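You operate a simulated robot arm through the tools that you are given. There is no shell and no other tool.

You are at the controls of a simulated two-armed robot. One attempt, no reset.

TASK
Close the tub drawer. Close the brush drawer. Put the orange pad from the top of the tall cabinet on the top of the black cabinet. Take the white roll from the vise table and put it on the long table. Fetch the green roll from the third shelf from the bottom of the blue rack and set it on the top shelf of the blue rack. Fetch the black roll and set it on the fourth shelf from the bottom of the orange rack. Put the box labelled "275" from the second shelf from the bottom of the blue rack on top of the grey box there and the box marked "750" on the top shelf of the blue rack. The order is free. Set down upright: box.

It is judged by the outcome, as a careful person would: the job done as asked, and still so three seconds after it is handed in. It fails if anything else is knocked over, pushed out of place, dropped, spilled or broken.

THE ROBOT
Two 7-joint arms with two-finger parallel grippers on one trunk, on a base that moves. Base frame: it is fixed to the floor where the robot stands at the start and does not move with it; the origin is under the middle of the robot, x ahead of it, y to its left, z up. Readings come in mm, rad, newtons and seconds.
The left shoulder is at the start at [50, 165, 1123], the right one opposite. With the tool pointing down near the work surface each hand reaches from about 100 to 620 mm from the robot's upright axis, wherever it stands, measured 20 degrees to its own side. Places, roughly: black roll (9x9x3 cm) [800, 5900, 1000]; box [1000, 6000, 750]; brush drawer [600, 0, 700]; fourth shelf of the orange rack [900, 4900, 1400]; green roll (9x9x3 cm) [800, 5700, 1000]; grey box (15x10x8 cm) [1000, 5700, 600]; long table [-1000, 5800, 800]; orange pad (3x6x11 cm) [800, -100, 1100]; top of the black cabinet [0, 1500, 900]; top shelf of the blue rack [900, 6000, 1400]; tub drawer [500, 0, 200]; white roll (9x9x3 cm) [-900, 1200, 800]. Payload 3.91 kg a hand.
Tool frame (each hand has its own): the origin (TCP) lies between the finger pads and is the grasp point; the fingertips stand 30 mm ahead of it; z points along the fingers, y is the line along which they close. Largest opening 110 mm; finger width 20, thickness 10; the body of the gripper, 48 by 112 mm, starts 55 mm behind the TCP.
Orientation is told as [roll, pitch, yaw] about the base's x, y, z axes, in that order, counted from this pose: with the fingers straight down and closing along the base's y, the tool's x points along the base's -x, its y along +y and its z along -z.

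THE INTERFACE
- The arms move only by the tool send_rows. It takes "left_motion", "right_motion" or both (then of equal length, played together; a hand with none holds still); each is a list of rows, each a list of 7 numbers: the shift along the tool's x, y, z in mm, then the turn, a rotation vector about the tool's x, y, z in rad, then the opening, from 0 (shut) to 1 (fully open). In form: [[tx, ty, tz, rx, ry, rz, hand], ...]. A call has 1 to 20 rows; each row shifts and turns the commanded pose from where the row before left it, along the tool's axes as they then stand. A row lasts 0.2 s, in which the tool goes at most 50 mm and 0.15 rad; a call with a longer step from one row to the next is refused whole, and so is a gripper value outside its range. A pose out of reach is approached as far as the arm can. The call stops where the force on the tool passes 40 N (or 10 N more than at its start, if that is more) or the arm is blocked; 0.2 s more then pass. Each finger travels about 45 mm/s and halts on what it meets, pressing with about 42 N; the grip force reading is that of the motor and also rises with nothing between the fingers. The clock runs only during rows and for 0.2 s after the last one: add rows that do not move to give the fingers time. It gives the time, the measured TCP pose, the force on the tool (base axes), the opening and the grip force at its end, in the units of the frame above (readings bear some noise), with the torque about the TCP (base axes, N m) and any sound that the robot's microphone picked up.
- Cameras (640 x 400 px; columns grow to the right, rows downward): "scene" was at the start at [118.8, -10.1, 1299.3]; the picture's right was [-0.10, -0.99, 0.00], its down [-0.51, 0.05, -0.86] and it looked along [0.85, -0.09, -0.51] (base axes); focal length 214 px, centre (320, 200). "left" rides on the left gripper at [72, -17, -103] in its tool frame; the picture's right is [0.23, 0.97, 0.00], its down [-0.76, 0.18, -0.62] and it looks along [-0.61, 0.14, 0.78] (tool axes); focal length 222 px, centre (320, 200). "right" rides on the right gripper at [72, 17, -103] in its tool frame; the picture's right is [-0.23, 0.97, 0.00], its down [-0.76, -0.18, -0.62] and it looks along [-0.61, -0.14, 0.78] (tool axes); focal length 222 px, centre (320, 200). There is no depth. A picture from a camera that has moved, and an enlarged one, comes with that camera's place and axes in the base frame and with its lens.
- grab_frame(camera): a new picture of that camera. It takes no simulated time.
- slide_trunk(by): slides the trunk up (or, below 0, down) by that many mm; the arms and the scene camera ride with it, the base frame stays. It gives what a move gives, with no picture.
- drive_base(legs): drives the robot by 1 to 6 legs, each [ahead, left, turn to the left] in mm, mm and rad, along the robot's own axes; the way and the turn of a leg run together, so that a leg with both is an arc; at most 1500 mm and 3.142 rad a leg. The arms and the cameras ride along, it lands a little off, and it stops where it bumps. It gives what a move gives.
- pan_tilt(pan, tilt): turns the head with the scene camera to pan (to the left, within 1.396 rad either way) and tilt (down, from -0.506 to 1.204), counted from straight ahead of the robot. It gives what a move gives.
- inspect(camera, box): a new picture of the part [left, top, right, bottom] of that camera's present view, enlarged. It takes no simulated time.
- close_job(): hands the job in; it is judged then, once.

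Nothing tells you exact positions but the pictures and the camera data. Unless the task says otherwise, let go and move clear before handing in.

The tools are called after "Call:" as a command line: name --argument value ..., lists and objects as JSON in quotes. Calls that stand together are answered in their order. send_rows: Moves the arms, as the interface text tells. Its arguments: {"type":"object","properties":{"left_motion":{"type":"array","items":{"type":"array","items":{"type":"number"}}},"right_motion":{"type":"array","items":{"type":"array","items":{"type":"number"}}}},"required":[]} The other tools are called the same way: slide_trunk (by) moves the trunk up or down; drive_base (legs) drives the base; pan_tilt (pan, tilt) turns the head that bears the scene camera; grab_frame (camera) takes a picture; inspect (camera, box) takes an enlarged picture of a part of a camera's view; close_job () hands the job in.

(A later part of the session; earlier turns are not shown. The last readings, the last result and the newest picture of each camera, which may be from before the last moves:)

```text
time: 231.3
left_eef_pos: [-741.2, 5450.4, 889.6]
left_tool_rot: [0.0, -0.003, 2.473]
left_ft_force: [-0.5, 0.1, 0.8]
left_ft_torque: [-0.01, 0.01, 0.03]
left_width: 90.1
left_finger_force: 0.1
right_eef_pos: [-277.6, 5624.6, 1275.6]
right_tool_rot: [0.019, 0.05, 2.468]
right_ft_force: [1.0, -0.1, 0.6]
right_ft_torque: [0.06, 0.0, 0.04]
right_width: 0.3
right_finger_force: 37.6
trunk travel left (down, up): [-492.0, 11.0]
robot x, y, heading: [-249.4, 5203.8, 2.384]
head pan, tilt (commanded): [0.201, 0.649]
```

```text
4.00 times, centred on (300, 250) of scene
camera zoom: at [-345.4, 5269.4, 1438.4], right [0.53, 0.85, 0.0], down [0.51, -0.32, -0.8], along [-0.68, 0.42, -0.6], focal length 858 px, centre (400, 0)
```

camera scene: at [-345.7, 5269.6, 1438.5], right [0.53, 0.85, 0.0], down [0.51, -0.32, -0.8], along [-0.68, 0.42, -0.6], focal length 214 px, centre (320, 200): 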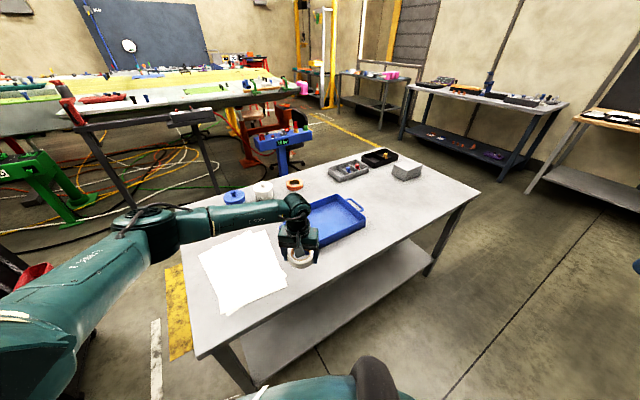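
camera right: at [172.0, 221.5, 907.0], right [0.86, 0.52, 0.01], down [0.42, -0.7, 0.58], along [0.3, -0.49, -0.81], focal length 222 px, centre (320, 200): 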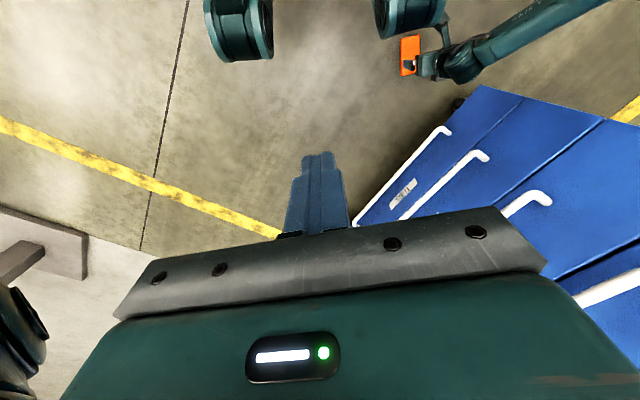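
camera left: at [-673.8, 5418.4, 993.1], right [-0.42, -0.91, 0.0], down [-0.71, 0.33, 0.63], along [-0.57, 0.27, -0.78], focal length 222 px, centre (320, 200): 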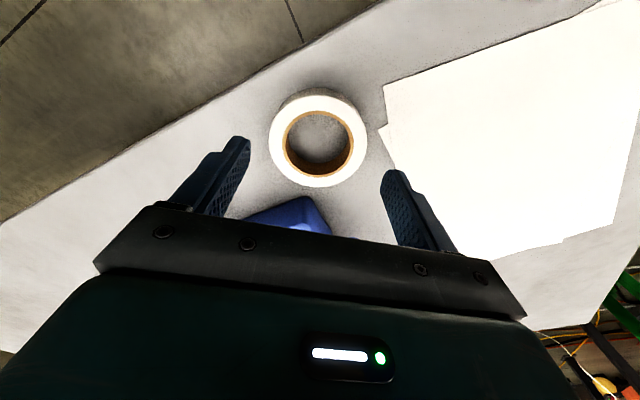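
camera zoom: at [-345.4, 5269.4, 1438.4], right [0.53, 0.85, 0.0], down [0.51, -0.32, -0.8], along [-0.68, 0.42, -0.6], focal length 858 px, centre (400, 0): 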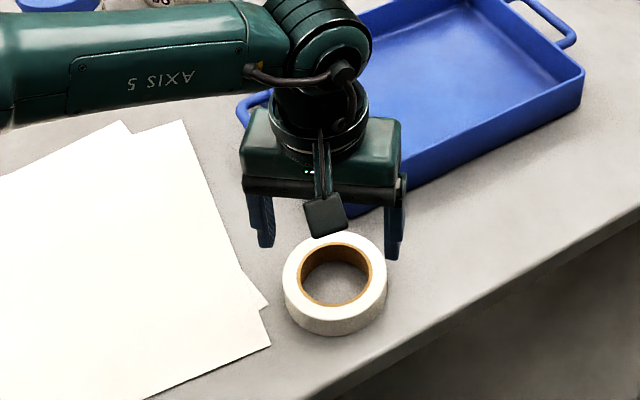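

The white roll is on the long table. Raising the left hand and turning to face the racks.

Call:
send_rows --left_motion '[[0, 0, -45, 0, 0, 0, 0.82], [0, 0, -45, 0, 0, 0, 0.82], [0, 0, -45, 0, 0, 0, 0.82], [0, 0, -45, 0, 0, 0, 0.82], [0, 0, -45, 0, 0, 0, 0.82], [0, 0, -45, 0, 0, 0, 0.82], [0, 0, -45, 0, 0, 0, 0.82]]'

Call:
drive_base --legs '[[-120, 0, 0], [0, 0, -1.2], [0, 0, -1.18]]'

Call:
pan_tilt --pan 0.5 --tilt 0.3

Call:
grab_frame --camera "scene"

Call:
pan_tilt --pan -0.1 --tilt 0.3

Call:
grab_frame --camera "scene"

```text
time: 232.9
left_eef_pos: [-738.7, 5449.3, 1205.0]
left_tool_rot: [0.001, -0.003, 2.472]
left_ft_force: [0.5, -0.2, 0.2]
left_ft_torque: [0.04, 0.02, 0.01]
left_width: 90.1
left_finger_force: 0.1
right_eef_pos: [-276.8, 5625.3, 1274.9]
right_tool_rot: [0.019, 0.051, 2.468]
right_ft_force: [0.2, 0.4, 0.0]
right_ft_torque: [-0.03, -0.01, -0.04]
right_width: 0.0
right_finger_force: 37.4
trunk travel left (down, up): [-492.0, 11.0]
robot x, y, heading: [-250.5, 5206.9, 2.388]
head pan, tilt (commanded): [0.201, 0.649]
```

```text
time: 240.1
left_eef_pos: [358.4, 5281.3, 1204.1]
left_tool_rot: [-0.002, -0.006, 0.088]
left_ft_force: [0.5, 0.0, -0.3]
left_ft_torque: [-0.04, 0.01, 0.03]
left_width: 90.1
left_finger_force: 0.0
right_eef_pos: [142.8, 4837.6, 1274.9]
right_tool_rot: [0.019, 0.051, 0.084]
right_ft_force: [-0.3, -0.3, 0.2]
right_ft_torque: [-0.02, 0.0, 0.02]
right_width: 0.0
right_finger_force: 38.1
trunk travel left (down, up): [-492.0, 11.0]
robot x, y, heading: [-168.2, 5124.0, -0.003]
head pan, tilt (commanded): [0.201, 0.649]
```

```text
time: 240.9
left_eef_pos: [356.9, 5282.6, 1204.5]
left_tool_rot: [-0.001, -0.003, 0.087]
left_ft_force: [0.8, 0.3, -0.5]
left_ft_torque: [0.0, 0.01, 0.02]
left_width: 90.4
left_finger_force: 0.0
right_eef_pos: [142.6, 4837.0, 1274.1]
right_tool_rot: [0.018, 0.05, 0.085]
right_ft_force: [0.5, 0.0, -0.1]
right_ft_torque: [-0.01, 0.03, 0.01]
right_width: 0.0
right_finger_force: 37.8
trunk travel left (down, up): [-492.0, 11.0]
robot x, y, heading: [-166.9, 5127.7, -0.001]
head pan, tilt (commanded): [0.499, 0.3]
```

```text
taken
camera scene: at [-54.4, 5167.8, 1470.1], right [0.48, -0.88, 0.0], down [-0.26, -0.14, -0.95], along [0.84, 0.46, -0.3], focal length 214 px, centre (320, 200)
```

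scene: 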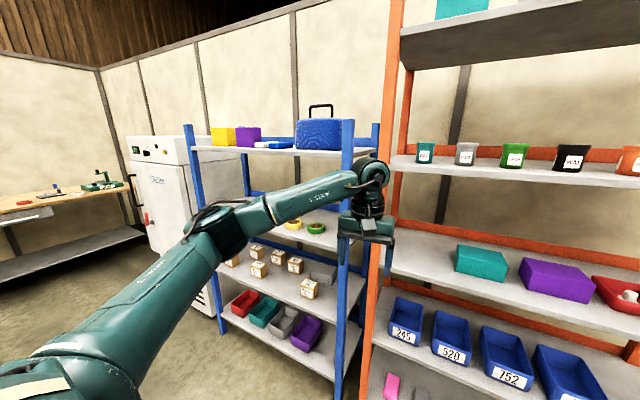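

```text
time: 241.9
left_eef_pos: [357.3, 5280.5, 1203.9]
left_tool_rot: [-0.001, -0.003, 0.088]
left_ft_force: [0.2, -0.1, -0.6]
left_ft_torque: [0.02, 0.03, 0.0]
left_width: 90.2
left_finger_force: 0.1
right_eef_pos: [142.0, 4838.8, 1274.6]
right_tool_rot: [0.019, 0.051, 0.085]
right_ft_force: [-0.3, -0.2, -0.6]
right_ft_torque: [0.01, -0.01, -0.02]
right_width: 0.2
right_finger_force: 37.6
trunk travel left (down, up): [-492.0, 11.0]
robot x, y, heading: [-164.9, 5120.6, 0.001]
head pan, tilt (commanded): [-0.099, 0.3]
```

```text
taken
camera scene: at [-43.6, 5113.9, 1470.2], right [-0.1, -0.99, 0.0], down [-0.29, 0.03, -0.96], along [0.95, -0.1, -0.3], focal length 214 px, centre (320, 200)
```

scene: 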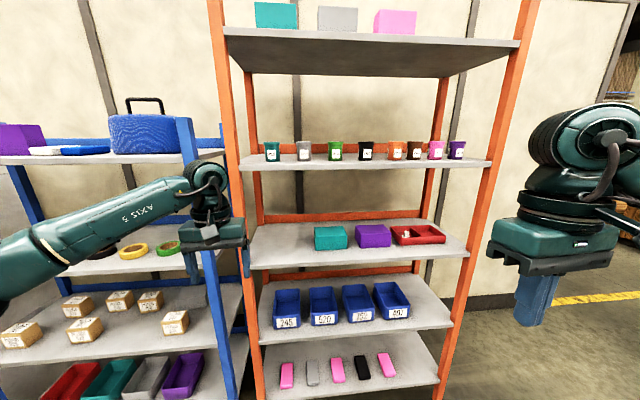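

The orange rack has five shelves (cups on the fourth); the blue rack has four (bins, boxes, rolls, top). I move left to stand in front of the blue rack.

Call:
drive_base --legs '[[0, 680, 0]]'

Call:
pan_tilt --pan 0.0 --tilt 0.35

Call:
grab_frame --camera "scene"

Call:
grab_frame --camera "left"

```text
time: 248.3
left_eef_pos: [363.0, 5950.7, 1205.1]
left_tool_rot: [-0.002, -0.004, 0.081]
left_ft_force: [1.0, -0.1, -0.3]
left_ft_torque: [0.0, -0.01, -0.03]
left_width: 90.2
left_finger_force: 0.0
right_eef_pos: [143.6, 5507.4, 1274.3]
right_tool_rot: [0.02, 0.053, 0.076]
right_ft_force: [1.1, -1.0, -0.4]
right_ft_torque: [-0.01, -0.01, -0.02]
right_width: 0.0
right_finger_force: 37.3
trunk travel left (down, up): [-492.0, 11.0]
robot x, y, heading: [-160.2, 5799.7, -0.011]
head pan, tilt (commanded): [-0.099, 0.3]
```

```text
time: 248.9
left_eef_pos: [362.5, 5951.5, 1204.2]
left_tool_rot: [-0.002, -0.005, 0.083]
left_ft_force: [0.2, 0.4, 0.4]
left_ft_torque: [0.0, -0.01, 0.02]
left_width: 90.3
left_finger_force: 0.1
right_eef_pos: [143.4, 5508.3, 1274.6]
right_tool_rot: [0.02, 0.05, 0.075]
right_ft_force: [-0.1, 0.1, -0.8]
right_ft_torque: [-0.01, 0.01, -0.02]
right_width: 0.2
right_finger_force: 37.7
trunk travel left (down, up): [-492.0, 11.0]
robot x, y, heading: [-162.3, 5795.5, -0.011]
head pan, tilt (commanded): [0.0, 0.351]
```

```text
taken
camera scene: at [-40.4, 5794.8, 1465.5], right [-0.01, -1.0, 0.0], down [-0.34, 0.0, -0.94], along [0.94, -0.01, -0.34], focal length 214 px, centre (320, 200)
```

scene: 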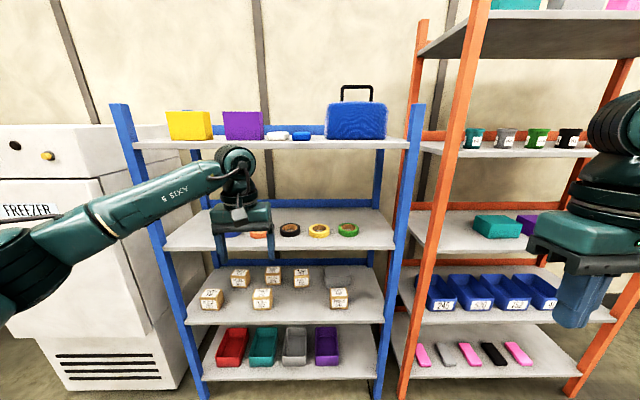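

```text
taken
camera left: at [291.0, 5928.1, 1307.2], right [-0.31, 0.95, 0.0], down [0.74, 0.24, 0.63], along [0.6, 0.19, -0.78], focal length 222 px, centre (320, 200)
```

left: 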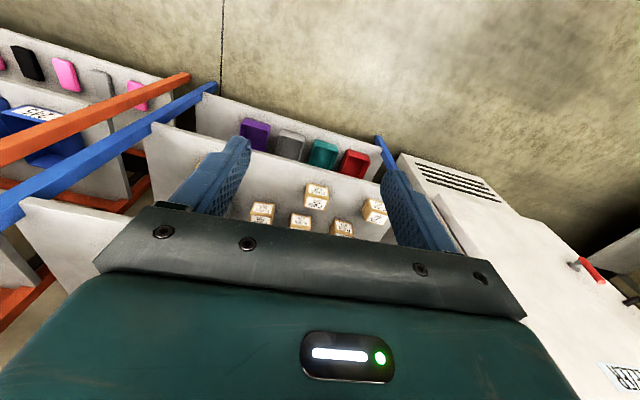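

Call:
inspect --camera "scene" --box '[140, 190, 420, 365]'

Call:
inspect --camera "scene" --box '[180, 255, 380, 380]'

Call:
inspect --camera "scene" --box '[100, 70, 420, 270]'

```text
2.29 times, centred on (280, 278) of scene
camera zoom: at [-40.4, 5794.8, 1465.5], right [-0.01, -1.0, 0.0], down [-0.34, 0.0, -0.94], along [0.94, -0.01, -0.34], focal length 490 px, centre (411, 23)
```

zoom: 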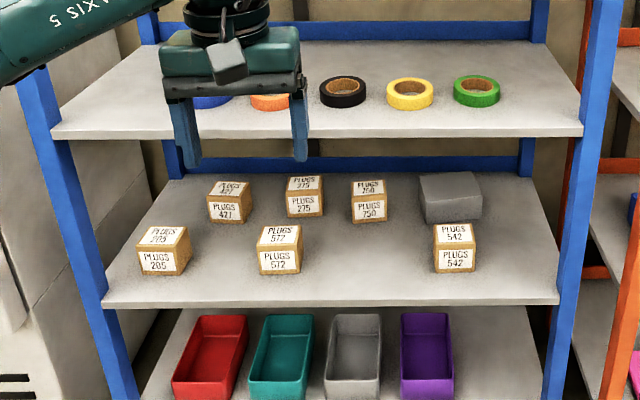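

```text
3.20 times, centred on (280, 318) of scene
camera zoom: at [-40.4, 5794.8, 1465.5], right [-0.01, -1.0, 0.0], down [-0.34, 0.0, -0.94], along [0.94, -0.01, -0.34], focal length 686 px, centre (448, -176)
```

zoom: 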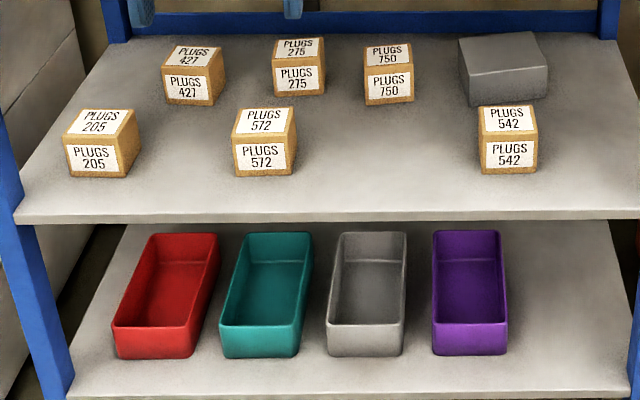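

```text
2.00 times, centred on (260, 170) of scene
camera zoom: at [-40.4, 5794.8, 1465.5], right [-0.01, -1.0, 0.0], down [-0.34, 0.0, -0.94], along [0.94, -0.01, -0.34], focal length 429 px, centre (440, 260)
```

zoom: 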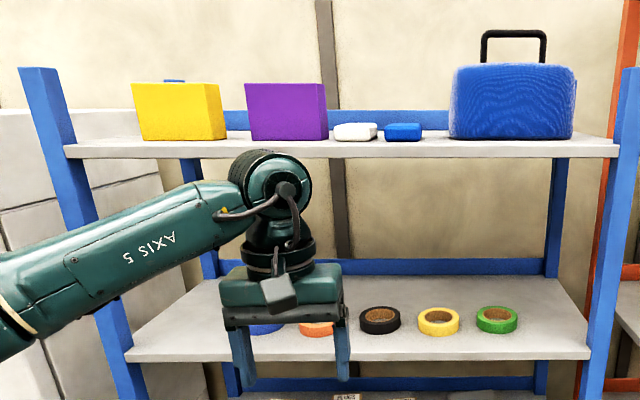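

I see everything now: shelf heights ≈607 (boxes), ≈1003 (rolls), ≈1395 (top); black roll ≈[794,5915], green roll ≈[795,5661]; boxes 275 and 750 in the back row, grey box ≈[953,5685]. To see free space on the top shelf I raise the left hand camera.

Call:
send_rows --left_motion '[[0, 0, -45, 0, 0, 0, 0.82], [0, 0, -45, 0, 0, 0, 0.82], [0, 0, -45, 0, 0, 0, 0.82], [0, 0, -45, 0, 0, 0, 0.82], [0, 0, -45, 0, 0, 0, 0.82], [0, 0, -45, 0, 0, 0, 0.82], [0, 0, -30, 0, 0, 0, 0.82]]'

Call:
grab_frame --camera "left"

Call:
grab_frame --camera "scene"

```text
time: 250.5
left_eef_pos: [335.4, 5955.9, 1472.7]
left_tool_rot: [-0.005, -0.007, 0.081]
left_ft_force: [-0.4, -0.5, -0.1]
left_ft_torque: [-0.02, -0.04, 0.0]
left_width: 90.3
left_finger_force: 0.0
left hand out of reach, approached as far as the arm can: row 6, 7
right_eef_pos: [144.3, 5509.5, 1274.7]
right_tool_rot: [0.017, 0.052, 0.076]
right_ft_force: [-0.2, 0.4, -0.3]
right_ft_torque: [0.01, 0.01, 0.01]
right_width: 0.0
right_finger_force: 37.8
trunk travel left (down, up): [-492.0, 11.0]
robot x, y, heading: [-162.7, 5798.2, -0.01]
head pan, tilt (commanded): [0.0, 0.351]
```

```text
taken
camera left: at [263.6, 5933.9, 1575.1], right [-0.31, 0.95, -0.01], down [0.74, 0.24, 0.63], along [0.6, 0.19, -0.78], focal length 222 px, centre (320, 200)
```

left: 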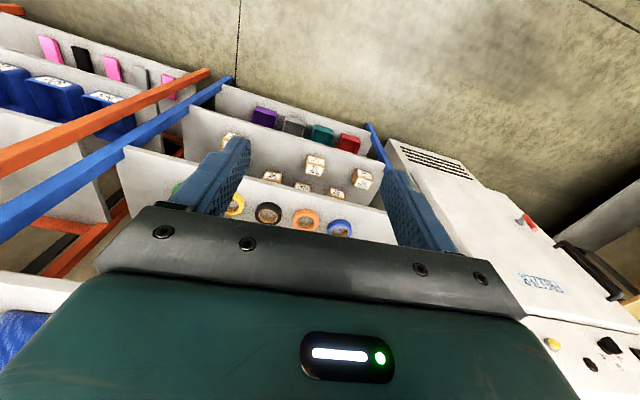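

```text
taken
camera scene: at [-40.3, 5796.5, 1465.5], right [-0.01, -1.0, 0.0], down [-0.34, 0.0, -0.94], along [0.94, -0.01, -0.34], focal length 214 px, centre (320, 200)
```

scene: 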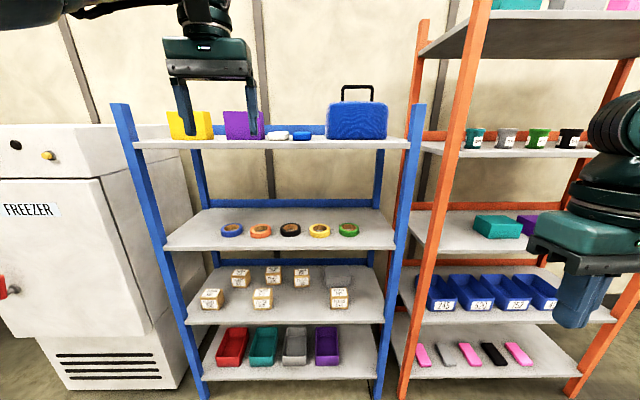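

I tilt the left hand forward to look along the top shelf.

Call:
send_rows --left_motion '[[30, 0, 0, 0, -0.14, 0, 0.82], [0, 0, 0, 0, -0.14, 0, 0.82], [0, 0, 0, 0, -0.14, 0, 0.82], [0, 0, 0, 0, -0.14, 0, 0.82], [0, 0, 0, 0, -0.14, 0, 0.82]]'

Call:
grab_frame --camera "left"

```text
time: 251.7
left_eef_pos: [306.5, 5952.2, 1472.2]
left_tool_rot: [-0.004, -0.706, 0.085]
left_ft_force: [0.1, 1.1, 0.4]
left_ft_torque: [-0.01, 0.03, -0.01]
left_width: 90.2
left_finger_force: 0.0
right_eef_pos: [143.1, 5508.3, 1275.1]
right_tool_rot: [0.02, 0.05, 0.077]
right_ft_force: [-0.1, 0.2, 0.3]
right_ft_torque: [0.0, 0.02, 0.03]
right_width: 0.1
right_finger_force: 37.6
trunk travel left (down, up): [-492.0, 11.0]
robot x, y, heading: [-160.5, 5792.7, -0.01]
head pan, tilt (commanded): [0.0, 0.351]
```

```text
taken
camera left: at [185.3, 5925.6, 1503.5], right [-0.25, 0.96, -0.15], down [0.16, 0.19, 0.97], along [0.95, 0.22, -0.2], focal length 222 px, centre (320, 200)
```

left: 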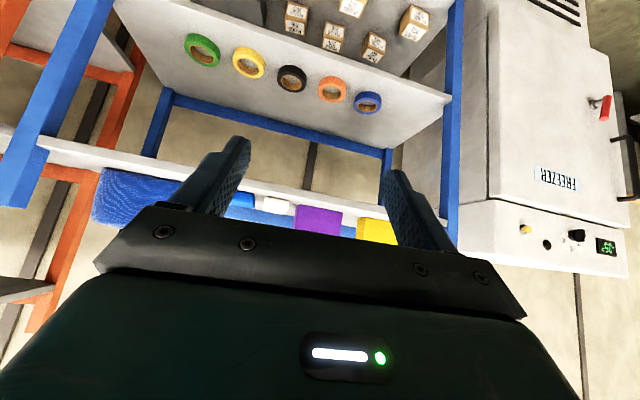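

Call:
inspect --camera "left" --box '[40, 110, 440, 260]'

Call:
inspect --camera "scene" --box '[110, 80, 430, 180]'

```text
1.60 times, centred on (240, 185) of left
camera zoom: at [185.3, 5925.6, 1503.5], right [-0.25, 0.96, -0.15], down [0.16, 0.19, 0.97], along [0.95, 0.22, -0.2], focal length 355 px, centre (448, 224)
```

zoom: 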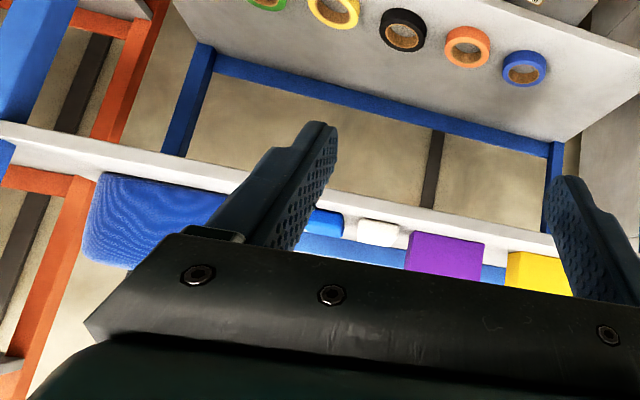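

```text
2.00 times, centred on (270, 130) of scene
camera zoom: at [-40.7, 5795.3, 1465.5], right [-0.01, -1.0, 0.0], down [-0.34, 0.0, -0.94], along [0.94, -0.01, -0.34], focal length 429 px, centre (420, 340)
```

zoom: 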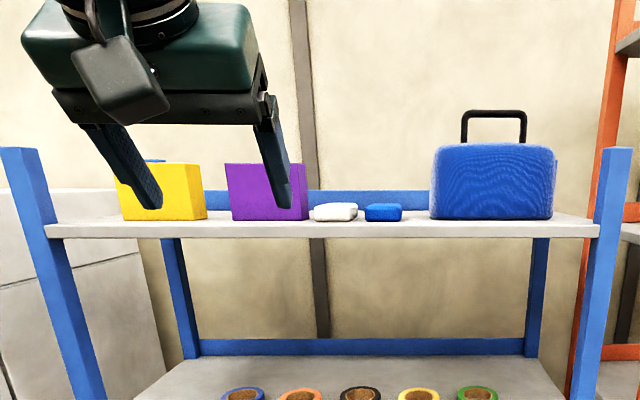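

Call:
inspect --camera "left" --box '[230, 180, 400, 260]'

Call:
inspect --camera "left" --box '[30, 120, 200, 220]'

Call:
inspect --camera "scene" --box '[230, 110, 330, 160]'

```text
3.76 times, centred on (315, 220) of left
camera zoom: at [185.3, 5925.6, 1503.5], right [-0.25, 0.96, -0.15], down [0.16, 0.19, 0.97], along [0.95, 0.22, -0.2], focal length 836 px, centre (339, 125)
```

zoom: 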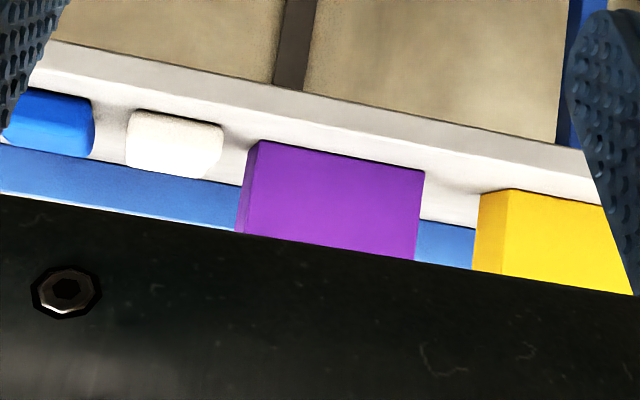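

```text
3.76 times, centred on (115, 170) of left
camera zoom: at [185.3, 5925.6, 1503.5], right [-0.25, 0.96, -0.15], down [0.16, 0.19, 0.97], along [0.95, 0.22, -0.2], focal length 836 px, centre (1092, 313)
```

zoom: 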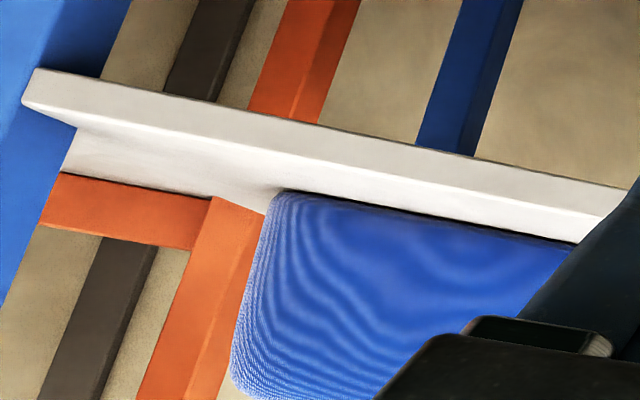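

```text
6.40 times, centred on (280, 135) of scene
camera zoom: at [-40.7, 5795.3, 1465.5], right [-0.01, -1.0, 0.0], down [-0.34, 0.0, -0.94], along [0.94, -0.01, -0.34], focal length 1373 px, centre (576, 616)
```

zoom: 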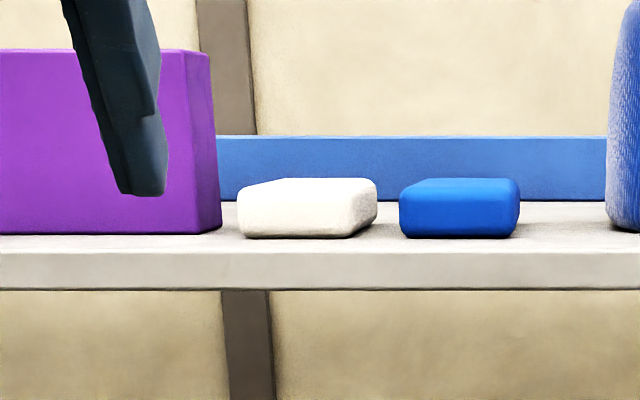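

The front strip of the top shelf (x≈710–800) is narrow; there may be free room behind the low white and blue items. I raise the tilted left hand to see that area.

Call:
send_rows --left_motion '[[-30, 0, -36, 0, 0, 0, 0.82], [-30, 0, -36, 0, 0, 0, 0.82], [-30, 0, -36, 0, 0, 0, 0.82], [-30, 0, -36, 0, 0, 0, 0.82], [-30, 0, -36, 0, 0, 0, 0.82]]'

Call:
grab_frame --camera "left"

```text
time: 252.9
left_eef_pos: [305.5, 5958.4, 1657.0]
left_tool_rot: [-0.007, -0.704, 0.088]
left_ft_force: [0.7, 1.2, -0.3]
left_ft_torque: [-0.05, 0.01, -0.06]
left_width: 90.3
left_finger_force: 0.0
left hand out of reach, approached as far as the arm can: row 5
right_eef_pos: [143.4, 5511.5, 1274.6]
right_tool_rot: [0.014, 0.051, 0.077]
right_ft_force: [0.7, 0.7, 0.6]
right_ft_torque: [-0.07, 0.02, 0.01]
right_width: 0.0
right_finger_force: 38.0
trunk travel left (down, up): [-492.0, 11.0]
robot x, y, heading: [-161.4, 5800.1, -0.008]
head pan, tilt (commanded): [0.0, 0.351]
```

```text
taken
camera left: at [184.9, 5931.9, 1688.1], right [-0.25, 0.96, -0.15], down [0.16, 0.2, 0.97], along [0.95, 0.22, -0.2], focal length 222 px, centre (320, 200)
```

left: 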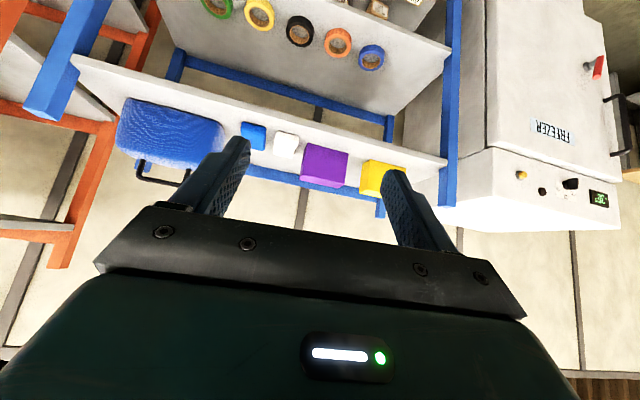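

Call:
inspect --camera "left" --box '[90, 60, 250, 160]'

Call:
inspect --camera "left" --box '[220, 100, 420, 225]'

```text
4.00 times, centred on (170, 110) of left
camera zoom: at [184.9, 5931.9, 1688.1], right [-0.25, 0.96, -0.15], down [0.16, 0.2, 0.97], along [0.95, 0.22, -0.2], focal length 888 px, centre (920, 560)
```

zoom: 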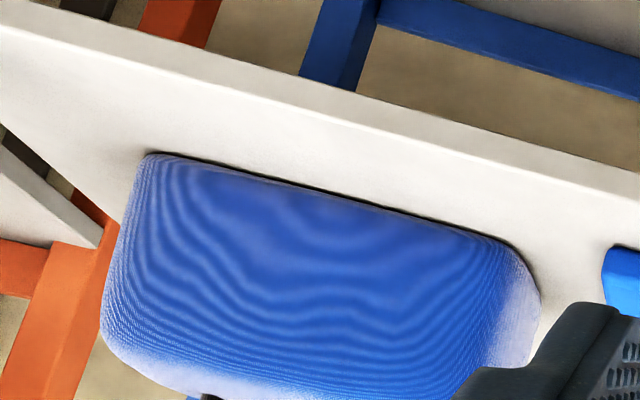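

```text
3.20 times, centred on (320, 162) of left
camera zoom: at [184.9, 5931.9, 1688.1], right [-0.25, 0.96, -0.15], down [0.16, 0.2, 0.97], along [0.95, 0.22, -0.2], focal length 711 px, centre (320, 320)
```

zoom: 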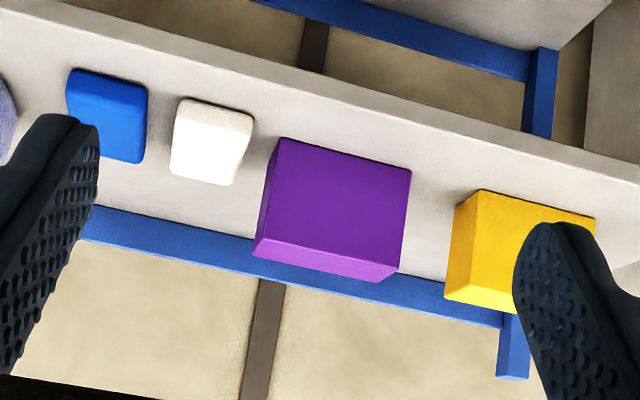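

Now the top shelf is clear: low items occupy x≈765–885 (white y≈5905–5985, blue y≈5815–5890), purple/yellow boxes and the case start at x≈800; behind the low items x≈890–1110 is free. I'll put the green roll at ≈[940,5945] there. First I bring the left hand back to tool-down and tuck the right hand in.

Call:
send_rows --left_motion '[[28.3, 0, 33.4, 0, 0, 0, 0.82], [28.3, 0, 33.4, 0, 0, 0, 0.82], [28.3, 0, 33.4, 0, 0, 0, 0.82], [28.3, 0, 33.4, 0, 0, 0, 0.82], [28.3, 0, 33.4, 0, 0, 0, 0.82], [28.3, 0, 33.4, 0, 0, 0, 0.82], [28.3, 0, 33.4, 0, 0, 0, 0.82], [28.3, 0, 33.4, 0, 0, 0, 0.82], [0, 0, 0, 0, 0.14, 0, 1], [0, 0, 0, 0, 0.14, 0, 1], [0, 0, 0, 0, 0.14, 0, 1], [0, 0, 0, 0, 0.14, 0, 1], [0, 0, 0, 0, 0.144, 0, 1]]' --right_motion '[[0, 0, 0, 0, 0, 0, 0], [0, 0, 0, 0, 0, 0, 0], [0, 0, 0, 0, 0, 0, 0], [0, 0, 0, 0, 0, 0, 0], [20, 0, 0, 0, 0, 0, 0], [20, 0, 0, 0, 0, 0, 0], [20, 0, 0, 0, 0, 0, 0], [20, 0, 0, 0, 0, 0, 0], [20, 0, 0, 0, 0, 0, 0], [0, 0, 0, 0, 0, 0, 0], [0, 0, 0, 0, 0, 0, 0], [0, 0, 0, 0, 0, 0, 0], [0, 0, 0, 0, 0, 0, 0]]'

Call:
grab_frame --camera "scene"

```text
time: 255.7
left_eef_pos: [304.4, 5949.8, 1307.1]
left_tool_rot: [0.0, 0.001, 0.083]
left_ft_force: [-0.3, -0.7, 0.6]
left_ft_torque: [-0.02, 0.0, 0.04]
left_width: 109.8
left_finger_force: 0.0
right_eef_pos: [44.7, 5500.7, 1278.2]
right_tool_rot: [0.019, 0.051, 0.076]
right_ft_force: [-1.1, -0.3, -0.9]
right_ft_torque: [0.03, -0.01, 0.07]
right_width: 0.1
right_finger_force: 37.9
trunk travel left (down, up): [-492.0, 11.0]
robot x, y, heading: [-160.6, 5798.4, -0.005]
head pan, tilt (commanded): [0.0, 0.351]
```

```text
taken
camera scene: at [-40.5, 5794.6, 1465.5], right [-0.01, -1.0, 0.0], down [-0.34, 0.0, -0.94], along [0.94, -0.01, -0.34], focal length 214 px, centre (320, 200)
```

scene: 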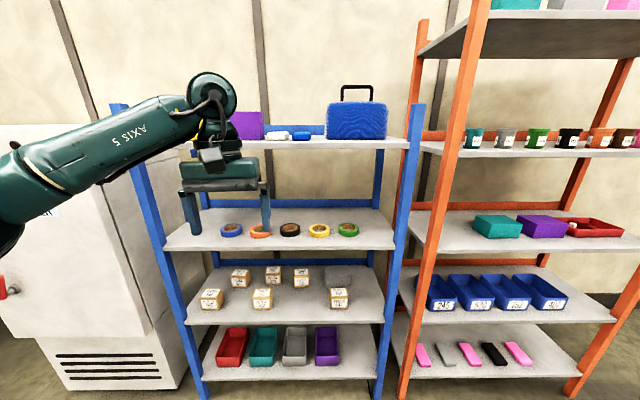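

Call:
send_rows --left_motion '[[31, 0, 34.5, 0, 0, 0, 1], [31, 0, 34.5, 0, 0, 0, 1], [31, 0, 34.5, 0, 0, 0, 1], [31, 0, 34.5, 0, 0, 0, 1], [31, 0, 34.5, 0, 0, 0, 1], [31, 0, 34.5, 0, 0, 0, 1]]'

Call:
drive_base --legs '[[0, -302, 0.005], [300, 0, 0]]'

Call:
grab_frame --camera "scene"

Call:
grab_frame --camera "left"

```text
time: 257.1
left_eef_pos: [117.9, 5935.2, 1099.4]
left_tool_rot: [-0.002, -0.003, 0.083]
left_ft_force: [1.1, 0.4, 1.0]
left_ft_torque: [0.03, 0.01, -0.02]
left_width: 110.1
left_finger_force: 0.0
right_eef_pos: [44.1, 5501.4, 1279.9]
right_tool_rot: [0.021, 0.05, 0.078]
right_ft_force: [0.0, -0.1, -0.2]
right_ft_torque: [-0.01, -0.01, 0.04]
right_width: 0.3
right_finger_force: 37.6
trunk travel left (down, up): [-492.0, 11.0]
robot x, y, heading: [-162.4, 5792.0, -0.015]
head pan, tilt (commanded): [0.0, 0.351]
```

```text
time: 262.0
left_eef_pos: [418.9, 5628.0, 1099.1]
left_tool_rot: [-0.002, -0.001, 0.081]
left_ft_force: [0.4, -0.2, -0.4]
left_ft_torque: [0.0, 0.04, -0.03]
left_width: 110.0
left_finger_force: 0.1
right_eef_pos: [342.6, 5194.1, 1278.8]
right_tool_rot: [0.019, 0.051, 0.074]
right_ft_force: [0.4, 0.5, -0.3]
right_ft_torque: [0.01, 0.05, -0.03]
right_width: 0.0
right_finger_force: 37.5
trunk travel left (down, up): [-492.0, 11.0]
robot x, y, heading: [136.6, 5487.2, -0.007]
head pan, tilt (commanded): [0.0, 0.351]
```

```text
taken
camera scene: at [259.3, 5488.7, 1465.4], right [-0.01, -1.0, 0.0], down [-0.34, 0.0, -0.94], along [0.94, -0.01, -0.34], focal length 214 px, centre (320, 200)
```

scene: 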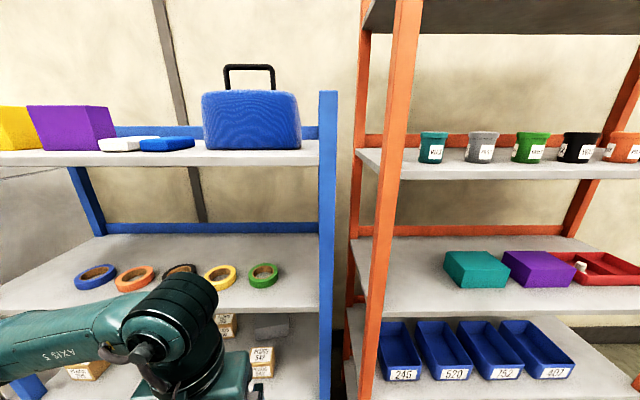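

```text
taken
camera left: at [347.6, 5606.3, 1203.0], right [-0.3, 0.95, 0.0], down [0.75, 0.24, 0.62], along [0.59, 0.19, -0.78], focal length 222 px, centre (320, 200)
```

left: 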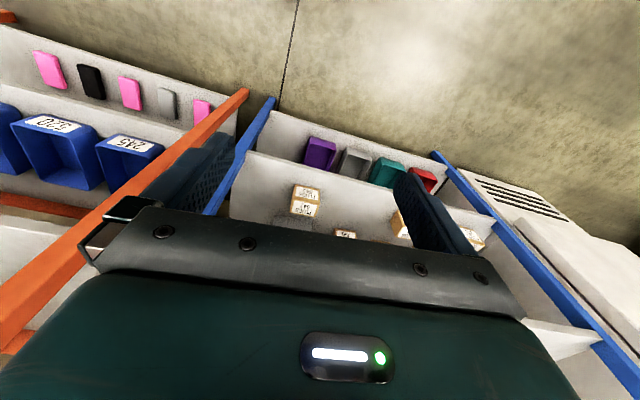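

Call:
inspect --camera "scene" --box '[60, 220, 320, 330]'

Call:
inspect --camera "scene" --box '[350, 100, 640, 200]'

```text
2.46 times, centred on (190, 275) of scene
camera zoom: at [259.3, 5488.7, 1465.4], right [-0.01, -1.0, 0.0], down [-0.34, 0.0, -0.94], along [0.94, -0.01, -0.34], focal length 528 px, centre (640, 15)
```

zoom: 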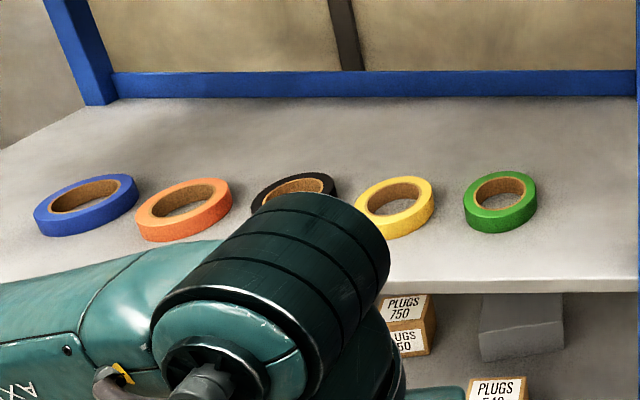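

```text
2.21 times, centred on (495, 150) of scene
camera zoom: at [259.3, 5488.7, 1465.4], right [-0.01, -1.0, 0.0], down [-0.34, 0.0, -0.94], along [0.94, -0.01, -0.34], focal length 473 px, centre (-66, 310)
```

zoom: 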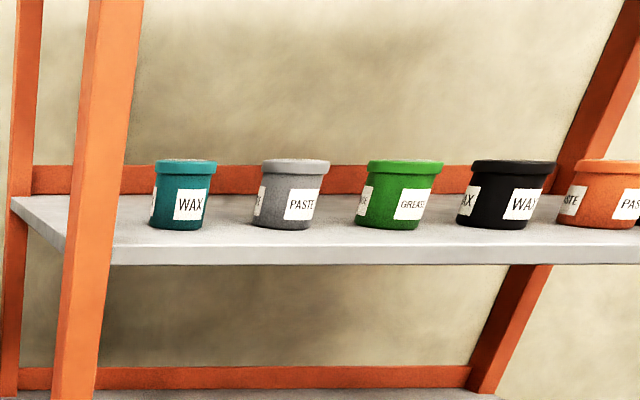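

Call:
drive_base --legs '[[190, 8, 0.005]]'

Call:
grab_frame --camera "left"

Call:
grab_frame --camera "scene"

```text
time: 263.6
left_eef_pos: [605.6, 5637.8, 1100.7]
left_tool_rot: [-0.003, 0.0, 0.087]
left_ft_force: [-0.1, 0.1, 0.4]
left_ft_torque: [0.01, 0.01, 0.01]
left_width: 110.0
left_finger_force: 0.1
right_eef_pos: [533.2, 5201.4, 1277.9]
right_tool_rot: [0.02, 0.051, 0.083]
right_ft_force: [0.7, -1.0, 0.2]
right_ft_torque: [-0.03, 0.03, -0.01]
right_width: 0.2
right_finger_force: 38.0
trunk travel left (down, up): [-492.0, 11.0]
robot x, y, heading: [326.4, 5495.0, -0.002]
head pan, tilt (commanded): [0.0, 0.351]
```

```text
taken
camera left: at [534.7, 5614.7, 1203.0], right [-0.31, 0.95, 0.0], down [0.74, 0.24, 0.62], along [0.59, 0.19, -0.78], focal length 222 px, centre (320, 200)
```

left: 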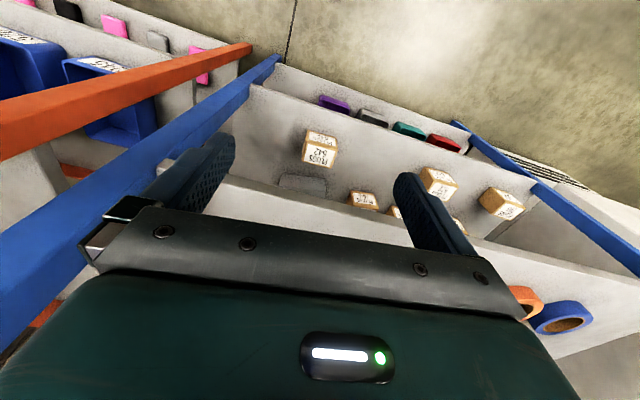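

```text
taken
camera scene: at [447.4, 5496.4, 1465.4], right [0.0, -1.0, 0.0], down [-0.34, 0.0, -0.94], along [0.94, 0.0, -0.34], focal length 214 px, centre (320, 200)
```

scene: 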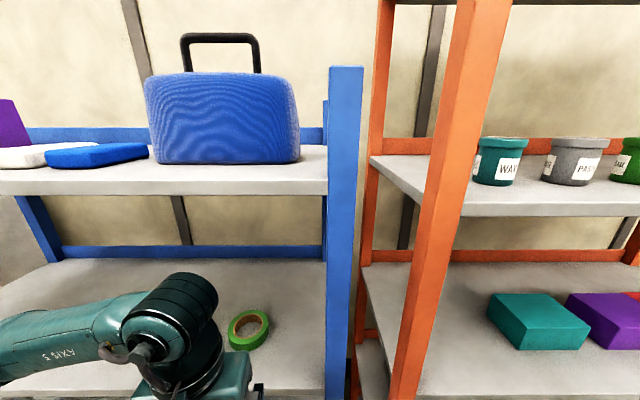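

The green roll is at ≈[795,5655]. I extend the left hand into the shelf gap at z≈1100 (wrist stays below the top shelf) and look.

Call:
send_rows --left_motion '[[-30, 0.5, 0, 0, 0, 0, 1], [-35, 0.5, 0, 0, 0, 0, 1], [-35, 0.5, 0, 0, 0, 0, 1]]'

Call:
grab_frame --camera "left"

Call:
grab_frame --camera "scene"

```text
time: 264.4
left_eef_pos: [705.1, 5650.2, 1099.3]
left_tool_rot: [-0.002, 0.001, 0.087]
left_ft_force: [-0.3, 1.2, 0.6]
left_ft_torque: [0.0, 0.01, -0.04]
left_width: 110.1
left_finger_force: 0.0
right_eef_pos: [532.7, 5202.5, 1278.7]
right_tool_rot: [0.02, 0.05, 0.082]
right_ft_force: [-0.1, -0.3, 0.3]
right_ft_torque: [0.0, 0.0, 0.03]
right_width: 0.0
right_finger_force: 37.8
trunk travel left (down, up): [-492.0, 11.0]
robot x, y, heading: [325.9, 5497.5, -0.001]
head pan, tilt (commanded): [0.0, 0.351]
```

```text
taken
camera left: at [634.8, 5626.9, 1202.3], right [-0.31, 0.95, 0.0], down [0.74, 0.24, 0.62], along [0.59, 0.19, -0.78], focal length 222 px, centre (320, 200)
```

left: 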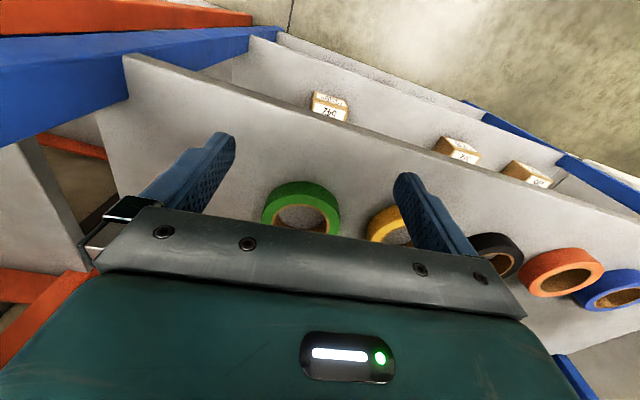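

```text
taken
camera scene: at [447.1, 5496.3, 1465.4], right [0.0, -1.0, 0.0], down [-0.34, 0.0, -0.94], along [0.94, 0.0, -0.34], focal length 214 px, centre (320, 200)
```

scene: 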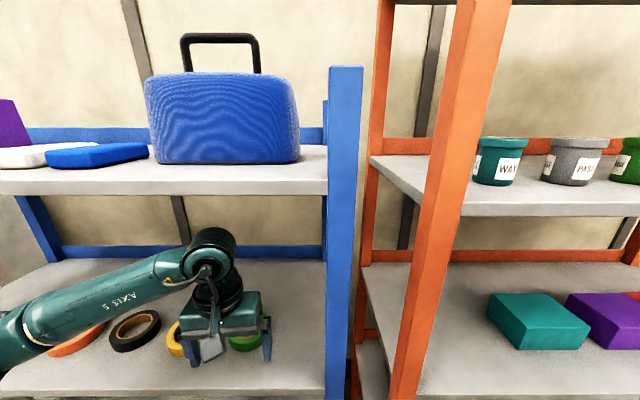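

Call:
send_rows --left_motion '[[-28, -0.7, 0, 0, 0, 0, 1], [-28, -0.7, 0, 0, 0, 0, 1], [-24, -0.6, 0, 0, 0, 0, 1], [0, 0, 10, 0, 0, 0, 1]]'

Call:
grab_frame --camera "left"

Call:
inspect --camera "scene" --box '[120, 220, 360, 370]'

```text
time: 265.4
left_eef_pos: [784.0, 5654.2, 1088.4]
left_tool_rot: [-0.001, 0.001, 0.087]
left_ft_force: [-0.4, -0.1, 0.3]
left_ft_torque: [0.01, 0.01, 0.0]
left_width: 109.9
left_finger_force: 0.1
right_eef_pos: [532.7, 5203.5, 1279.1]
right_tool_rot: [0.019, 0.05, 0.082]
right_ft_force: [0.1, -0.3, 0.0]
right_ft_torque: [-0.01, -0.01, 0.01]
right_width: 0.0
right_finger_force: 37.4
trunk travel left (down, up): [-492.0, 11.0]
robot x, y, heading: [326.9, 5496.7, -0.004]
head pan, tilt (commanded): [0.0, 0.351]
```

```text
taken
camera left: at [713.9, 5630.1, 1191.9], right [-0.31, 0.95, 0.0], down [0.74, 0.24, 0.62], along [0.59, 0.19, -0.78], focal length 222 px, centre (320, 200)
```

left: 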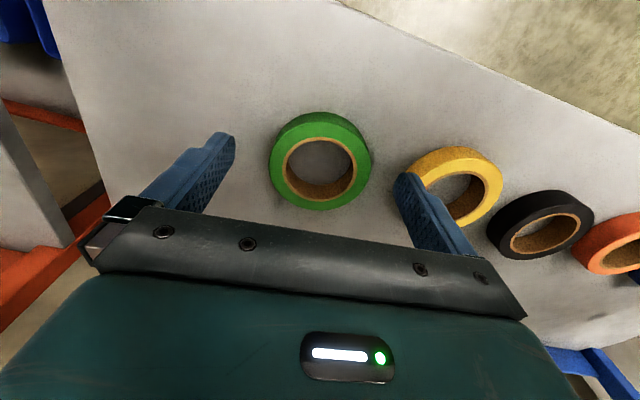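

```text
2.67 times, centred on (240, 295) of scene
camera zoom: at [446.4, 5496.6, 1465.5], right [0.0, -1.0, 0.0], down [-0.34, 0.0, -0.94], along [0.94, 0.0, -0.34], focal length 572 px, centre (533, -53)
```

zoom: 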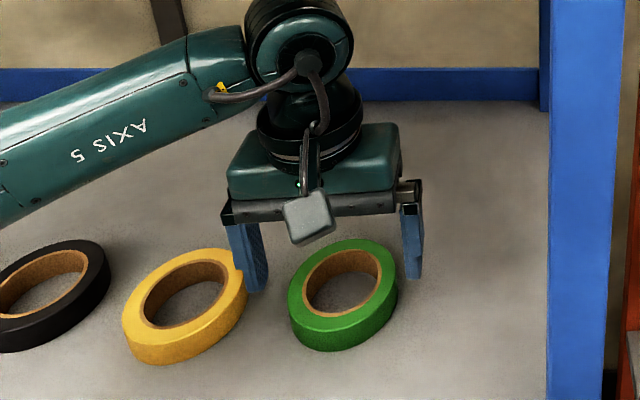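

The green ring's centre is ~13 mm ahead of the hand, laterally centred. Adjusting and lowering.

Call:
send_rows --left_motion '[[-13, 0, 0, 0, 0, 0, 1], [0, 0, 15, 0, 0, 0, 1], [0, 0, 12, 0, 0, 0, 1], [0, 0, 0, 0, 0, 0, 1]]'

Call:
grab_frame --camera "left"

Call:
inspect --camera "scene" --box '[160, 260, 320, 360]'

```text
time: 266.4
left_eef_pos: [796.1, 5653.7, 1063.1]
left_tool_rot: [-0.003, 0.0, 0.086]
left_ft_force: [-0.5, 0.5, -0.6]
left_ft_torque: [-0.03, -0.02, -0.01]
left_width: 110.0
left_finger_force: 0.0
right_eef_pos: [533.0, 5201.6, 1278.1]
right_tool_rot: [0.02, 0.049, 0.082]
right_ft_force: [-0.4, -0.5, 0.7]
right_ft_torque: [0.01, -0.01, 0.0]
right_width: 0.2
right_finger_force: 37.4
trunk travel left (down, up): [-492.0, 11.0]
robot x, y, heading: [325.9, 5500.3, -0.003]
head pan, tilt (commanded): [0.0, 0.351]
```

```text
taken
camera left: at [725.2, 5631.4, 1165.5], right [-0.31, 0.95, 0.0], down [0.74, 0.24, 0.62], along [0.59, 0.19, -0.78], focal length 222 px, centre (320, 200)
```

left: 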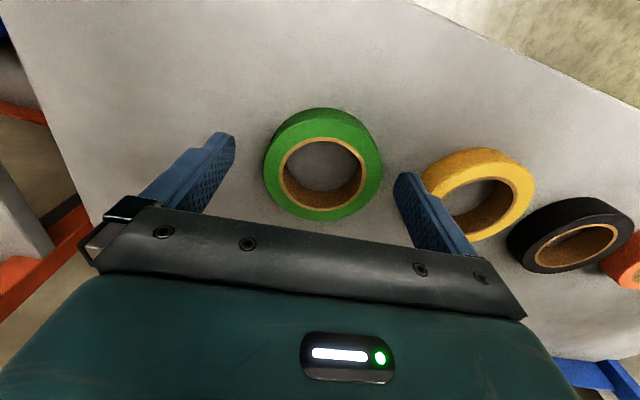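

```text
4.00 times, centred on (240, 310) of scene
camera zoom: at [446.5, 5496.4, 1465.5], right [0.0, -1.0, 0.0], down [-0.34, 0.0, -0.94], along [0.94, 0.0, -0.34], focal length 858 px, centre (640, -240)
```

zoom: 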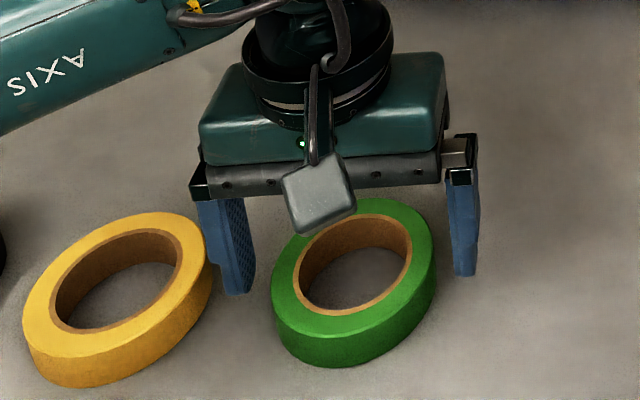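

Call:
send_rows --left_motion '[[-4, 2, 10, 0, 0, 0, 1], [0, 0, 8, 0, 0, 0, 1], [0, 0, 5, 0, 0, 0, 1], [0, 0, 0, 0, 0, 0, 1]]'

Call:
send_rows --left_motion '[[0, 0, 3, 0, 0, 0, 1], [0, 0, 3, 0, 0, 0, 1]]'

Call:
inspect --camera "scene" --box '[160, 260, 320, 360]'

Call:
grab_frame --camera "left"

```text
time: 267.4
left_eef_pos: [799.9, 5656.4, 1039.9]
left_tool_rot: [-0.003, 0.001, 0.085]
left_ft_force: [-0.5, 1.3, 0.0]
left_ft_torque: [-0.02, 0.02, -0.01]
left_width: 110.0
left_finger_force: 0.2
right_eef_pos: [533.0, 5202.1, 1278.6]
right_tool_rot: [0.02, 0.05, 0.082]
right_ft_force: [0.4, 0.1, -0.7]
right_ft_torque: [-0.02, -0.01, -0.04]
right_width: 0.0
right_finger_force: 38.1
trunk travel left (down, up): [-492.0, 11.0]
robot x, y, heading: [322.6, 5495.5, 0.001]
head pan, tilt (commanded): [0.0, 0.351]
```

```text
time: 268.0
left_eef_pos: [801.2, 5656.8, 1033.6]
left_tool_rot: [-0.001, 0.001, 0.087]
left_ft_force: [-1.5, -0.4, -0.6]
left_ft_torque: [0.0, -0.01, -0.02]
left_width: 110.1
left_finger_force: 0.0
right_eef_pos: [532.3, 5201.7, 1278.7]
right_tool_rot: [0.021, 0.049, 0.082]
right_ft_force: [-0.5, 0.1, 0.0]
right_ft_torque: [-0.01, 0.01, 0.01]
right_width: 0.0
right_finger_force: 37.4
trunk travel left (down, up): [-492.0, 11.0]
robot x, y, heading: [324.5, 5499.5, -0.001]
head pan, tilt (commanded): [0.0, 0.351]
```

```text
4.00 times, centred on (240, 310) of scene
camera zoom: at [446.6, 5496.4, 1465.5], right [0.0, -1.0, 0.0], down [-0.34, 0.0, -0.94], along [0.94, 0.0, -0.34], focal length 858 px, centre (640, -240)
```

zoom: 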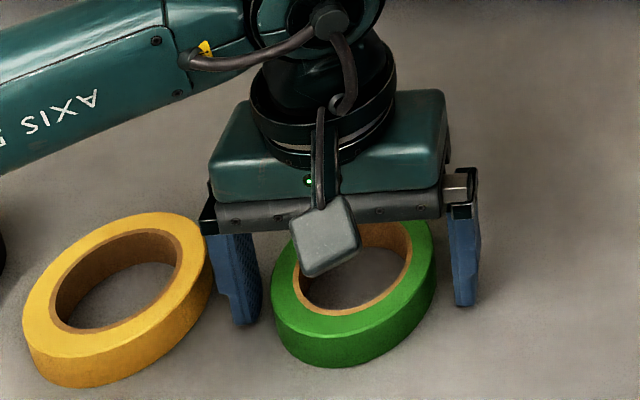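

```text
taken
camera left: at [730.3, 5634.0, 1136.5], right [-0.31, 0.95, 0.0], down [0.74, 0.24, 0.62], along [0.59, 0.19, -0.78], focal length 222 px, centre (320, 200)
```

left: 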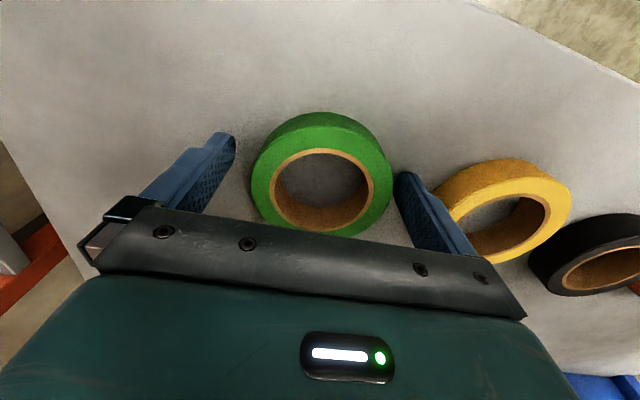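

Call:
send_rows --left_motion '[[0, 0, 2, 0, 0, 0, 1], [0, 0, 0, 0, 0, 0, 0.9], [0, 0, 0, 0, 0, 0, 0.8], [0, 0, 0, 0, 0, 0, 0.6], [0, 0, 0, 0, 0, 0, 0.4], [0, 0, 0, 0, 0, 0, 0.4]]'

Call:
grab_frame --camera "left"

```text
time: 269.4
left_eef_pos: [800.7, 5656.4, 1031.5]
left_tool_rot: [-0.001, 0.0, 0.086]
left_ft_force: [0.7, 0.0, -0.4]
left_ft_torque: [-0.04, 0.0, 0.02]
left_width: 86.9
left_finger_force: 41.8
right_eef_pos: [533.3, 5202.7, 1279.3]
right_tool_rot: [0.018, 0.05, 0.081]
right_ft_force: [-0.3, -1.3, -0.4]
right_ft_torque: [0.02, 0.03, -0.01]
right_width: 0.2
right_finger_force: 37.8
trunk travel left (down, up): [-492.0, 11.0]
robot x, y, heading: [321.6, 5496.6, -0.004]
head pan, tilt (commanded): [0.0, 0.351]
```

```text
taken
camera left: at [730.5, 5633.6, 1134.9], right [-0.31, 0.95, 0.0], down [0.74, 0.24, 0.62], along [0.59, 0.19, -0.78], focal length 222 px, centre (320, 200)
```

left: 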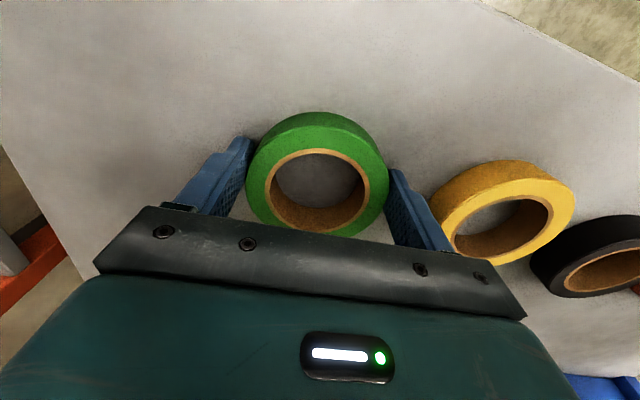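

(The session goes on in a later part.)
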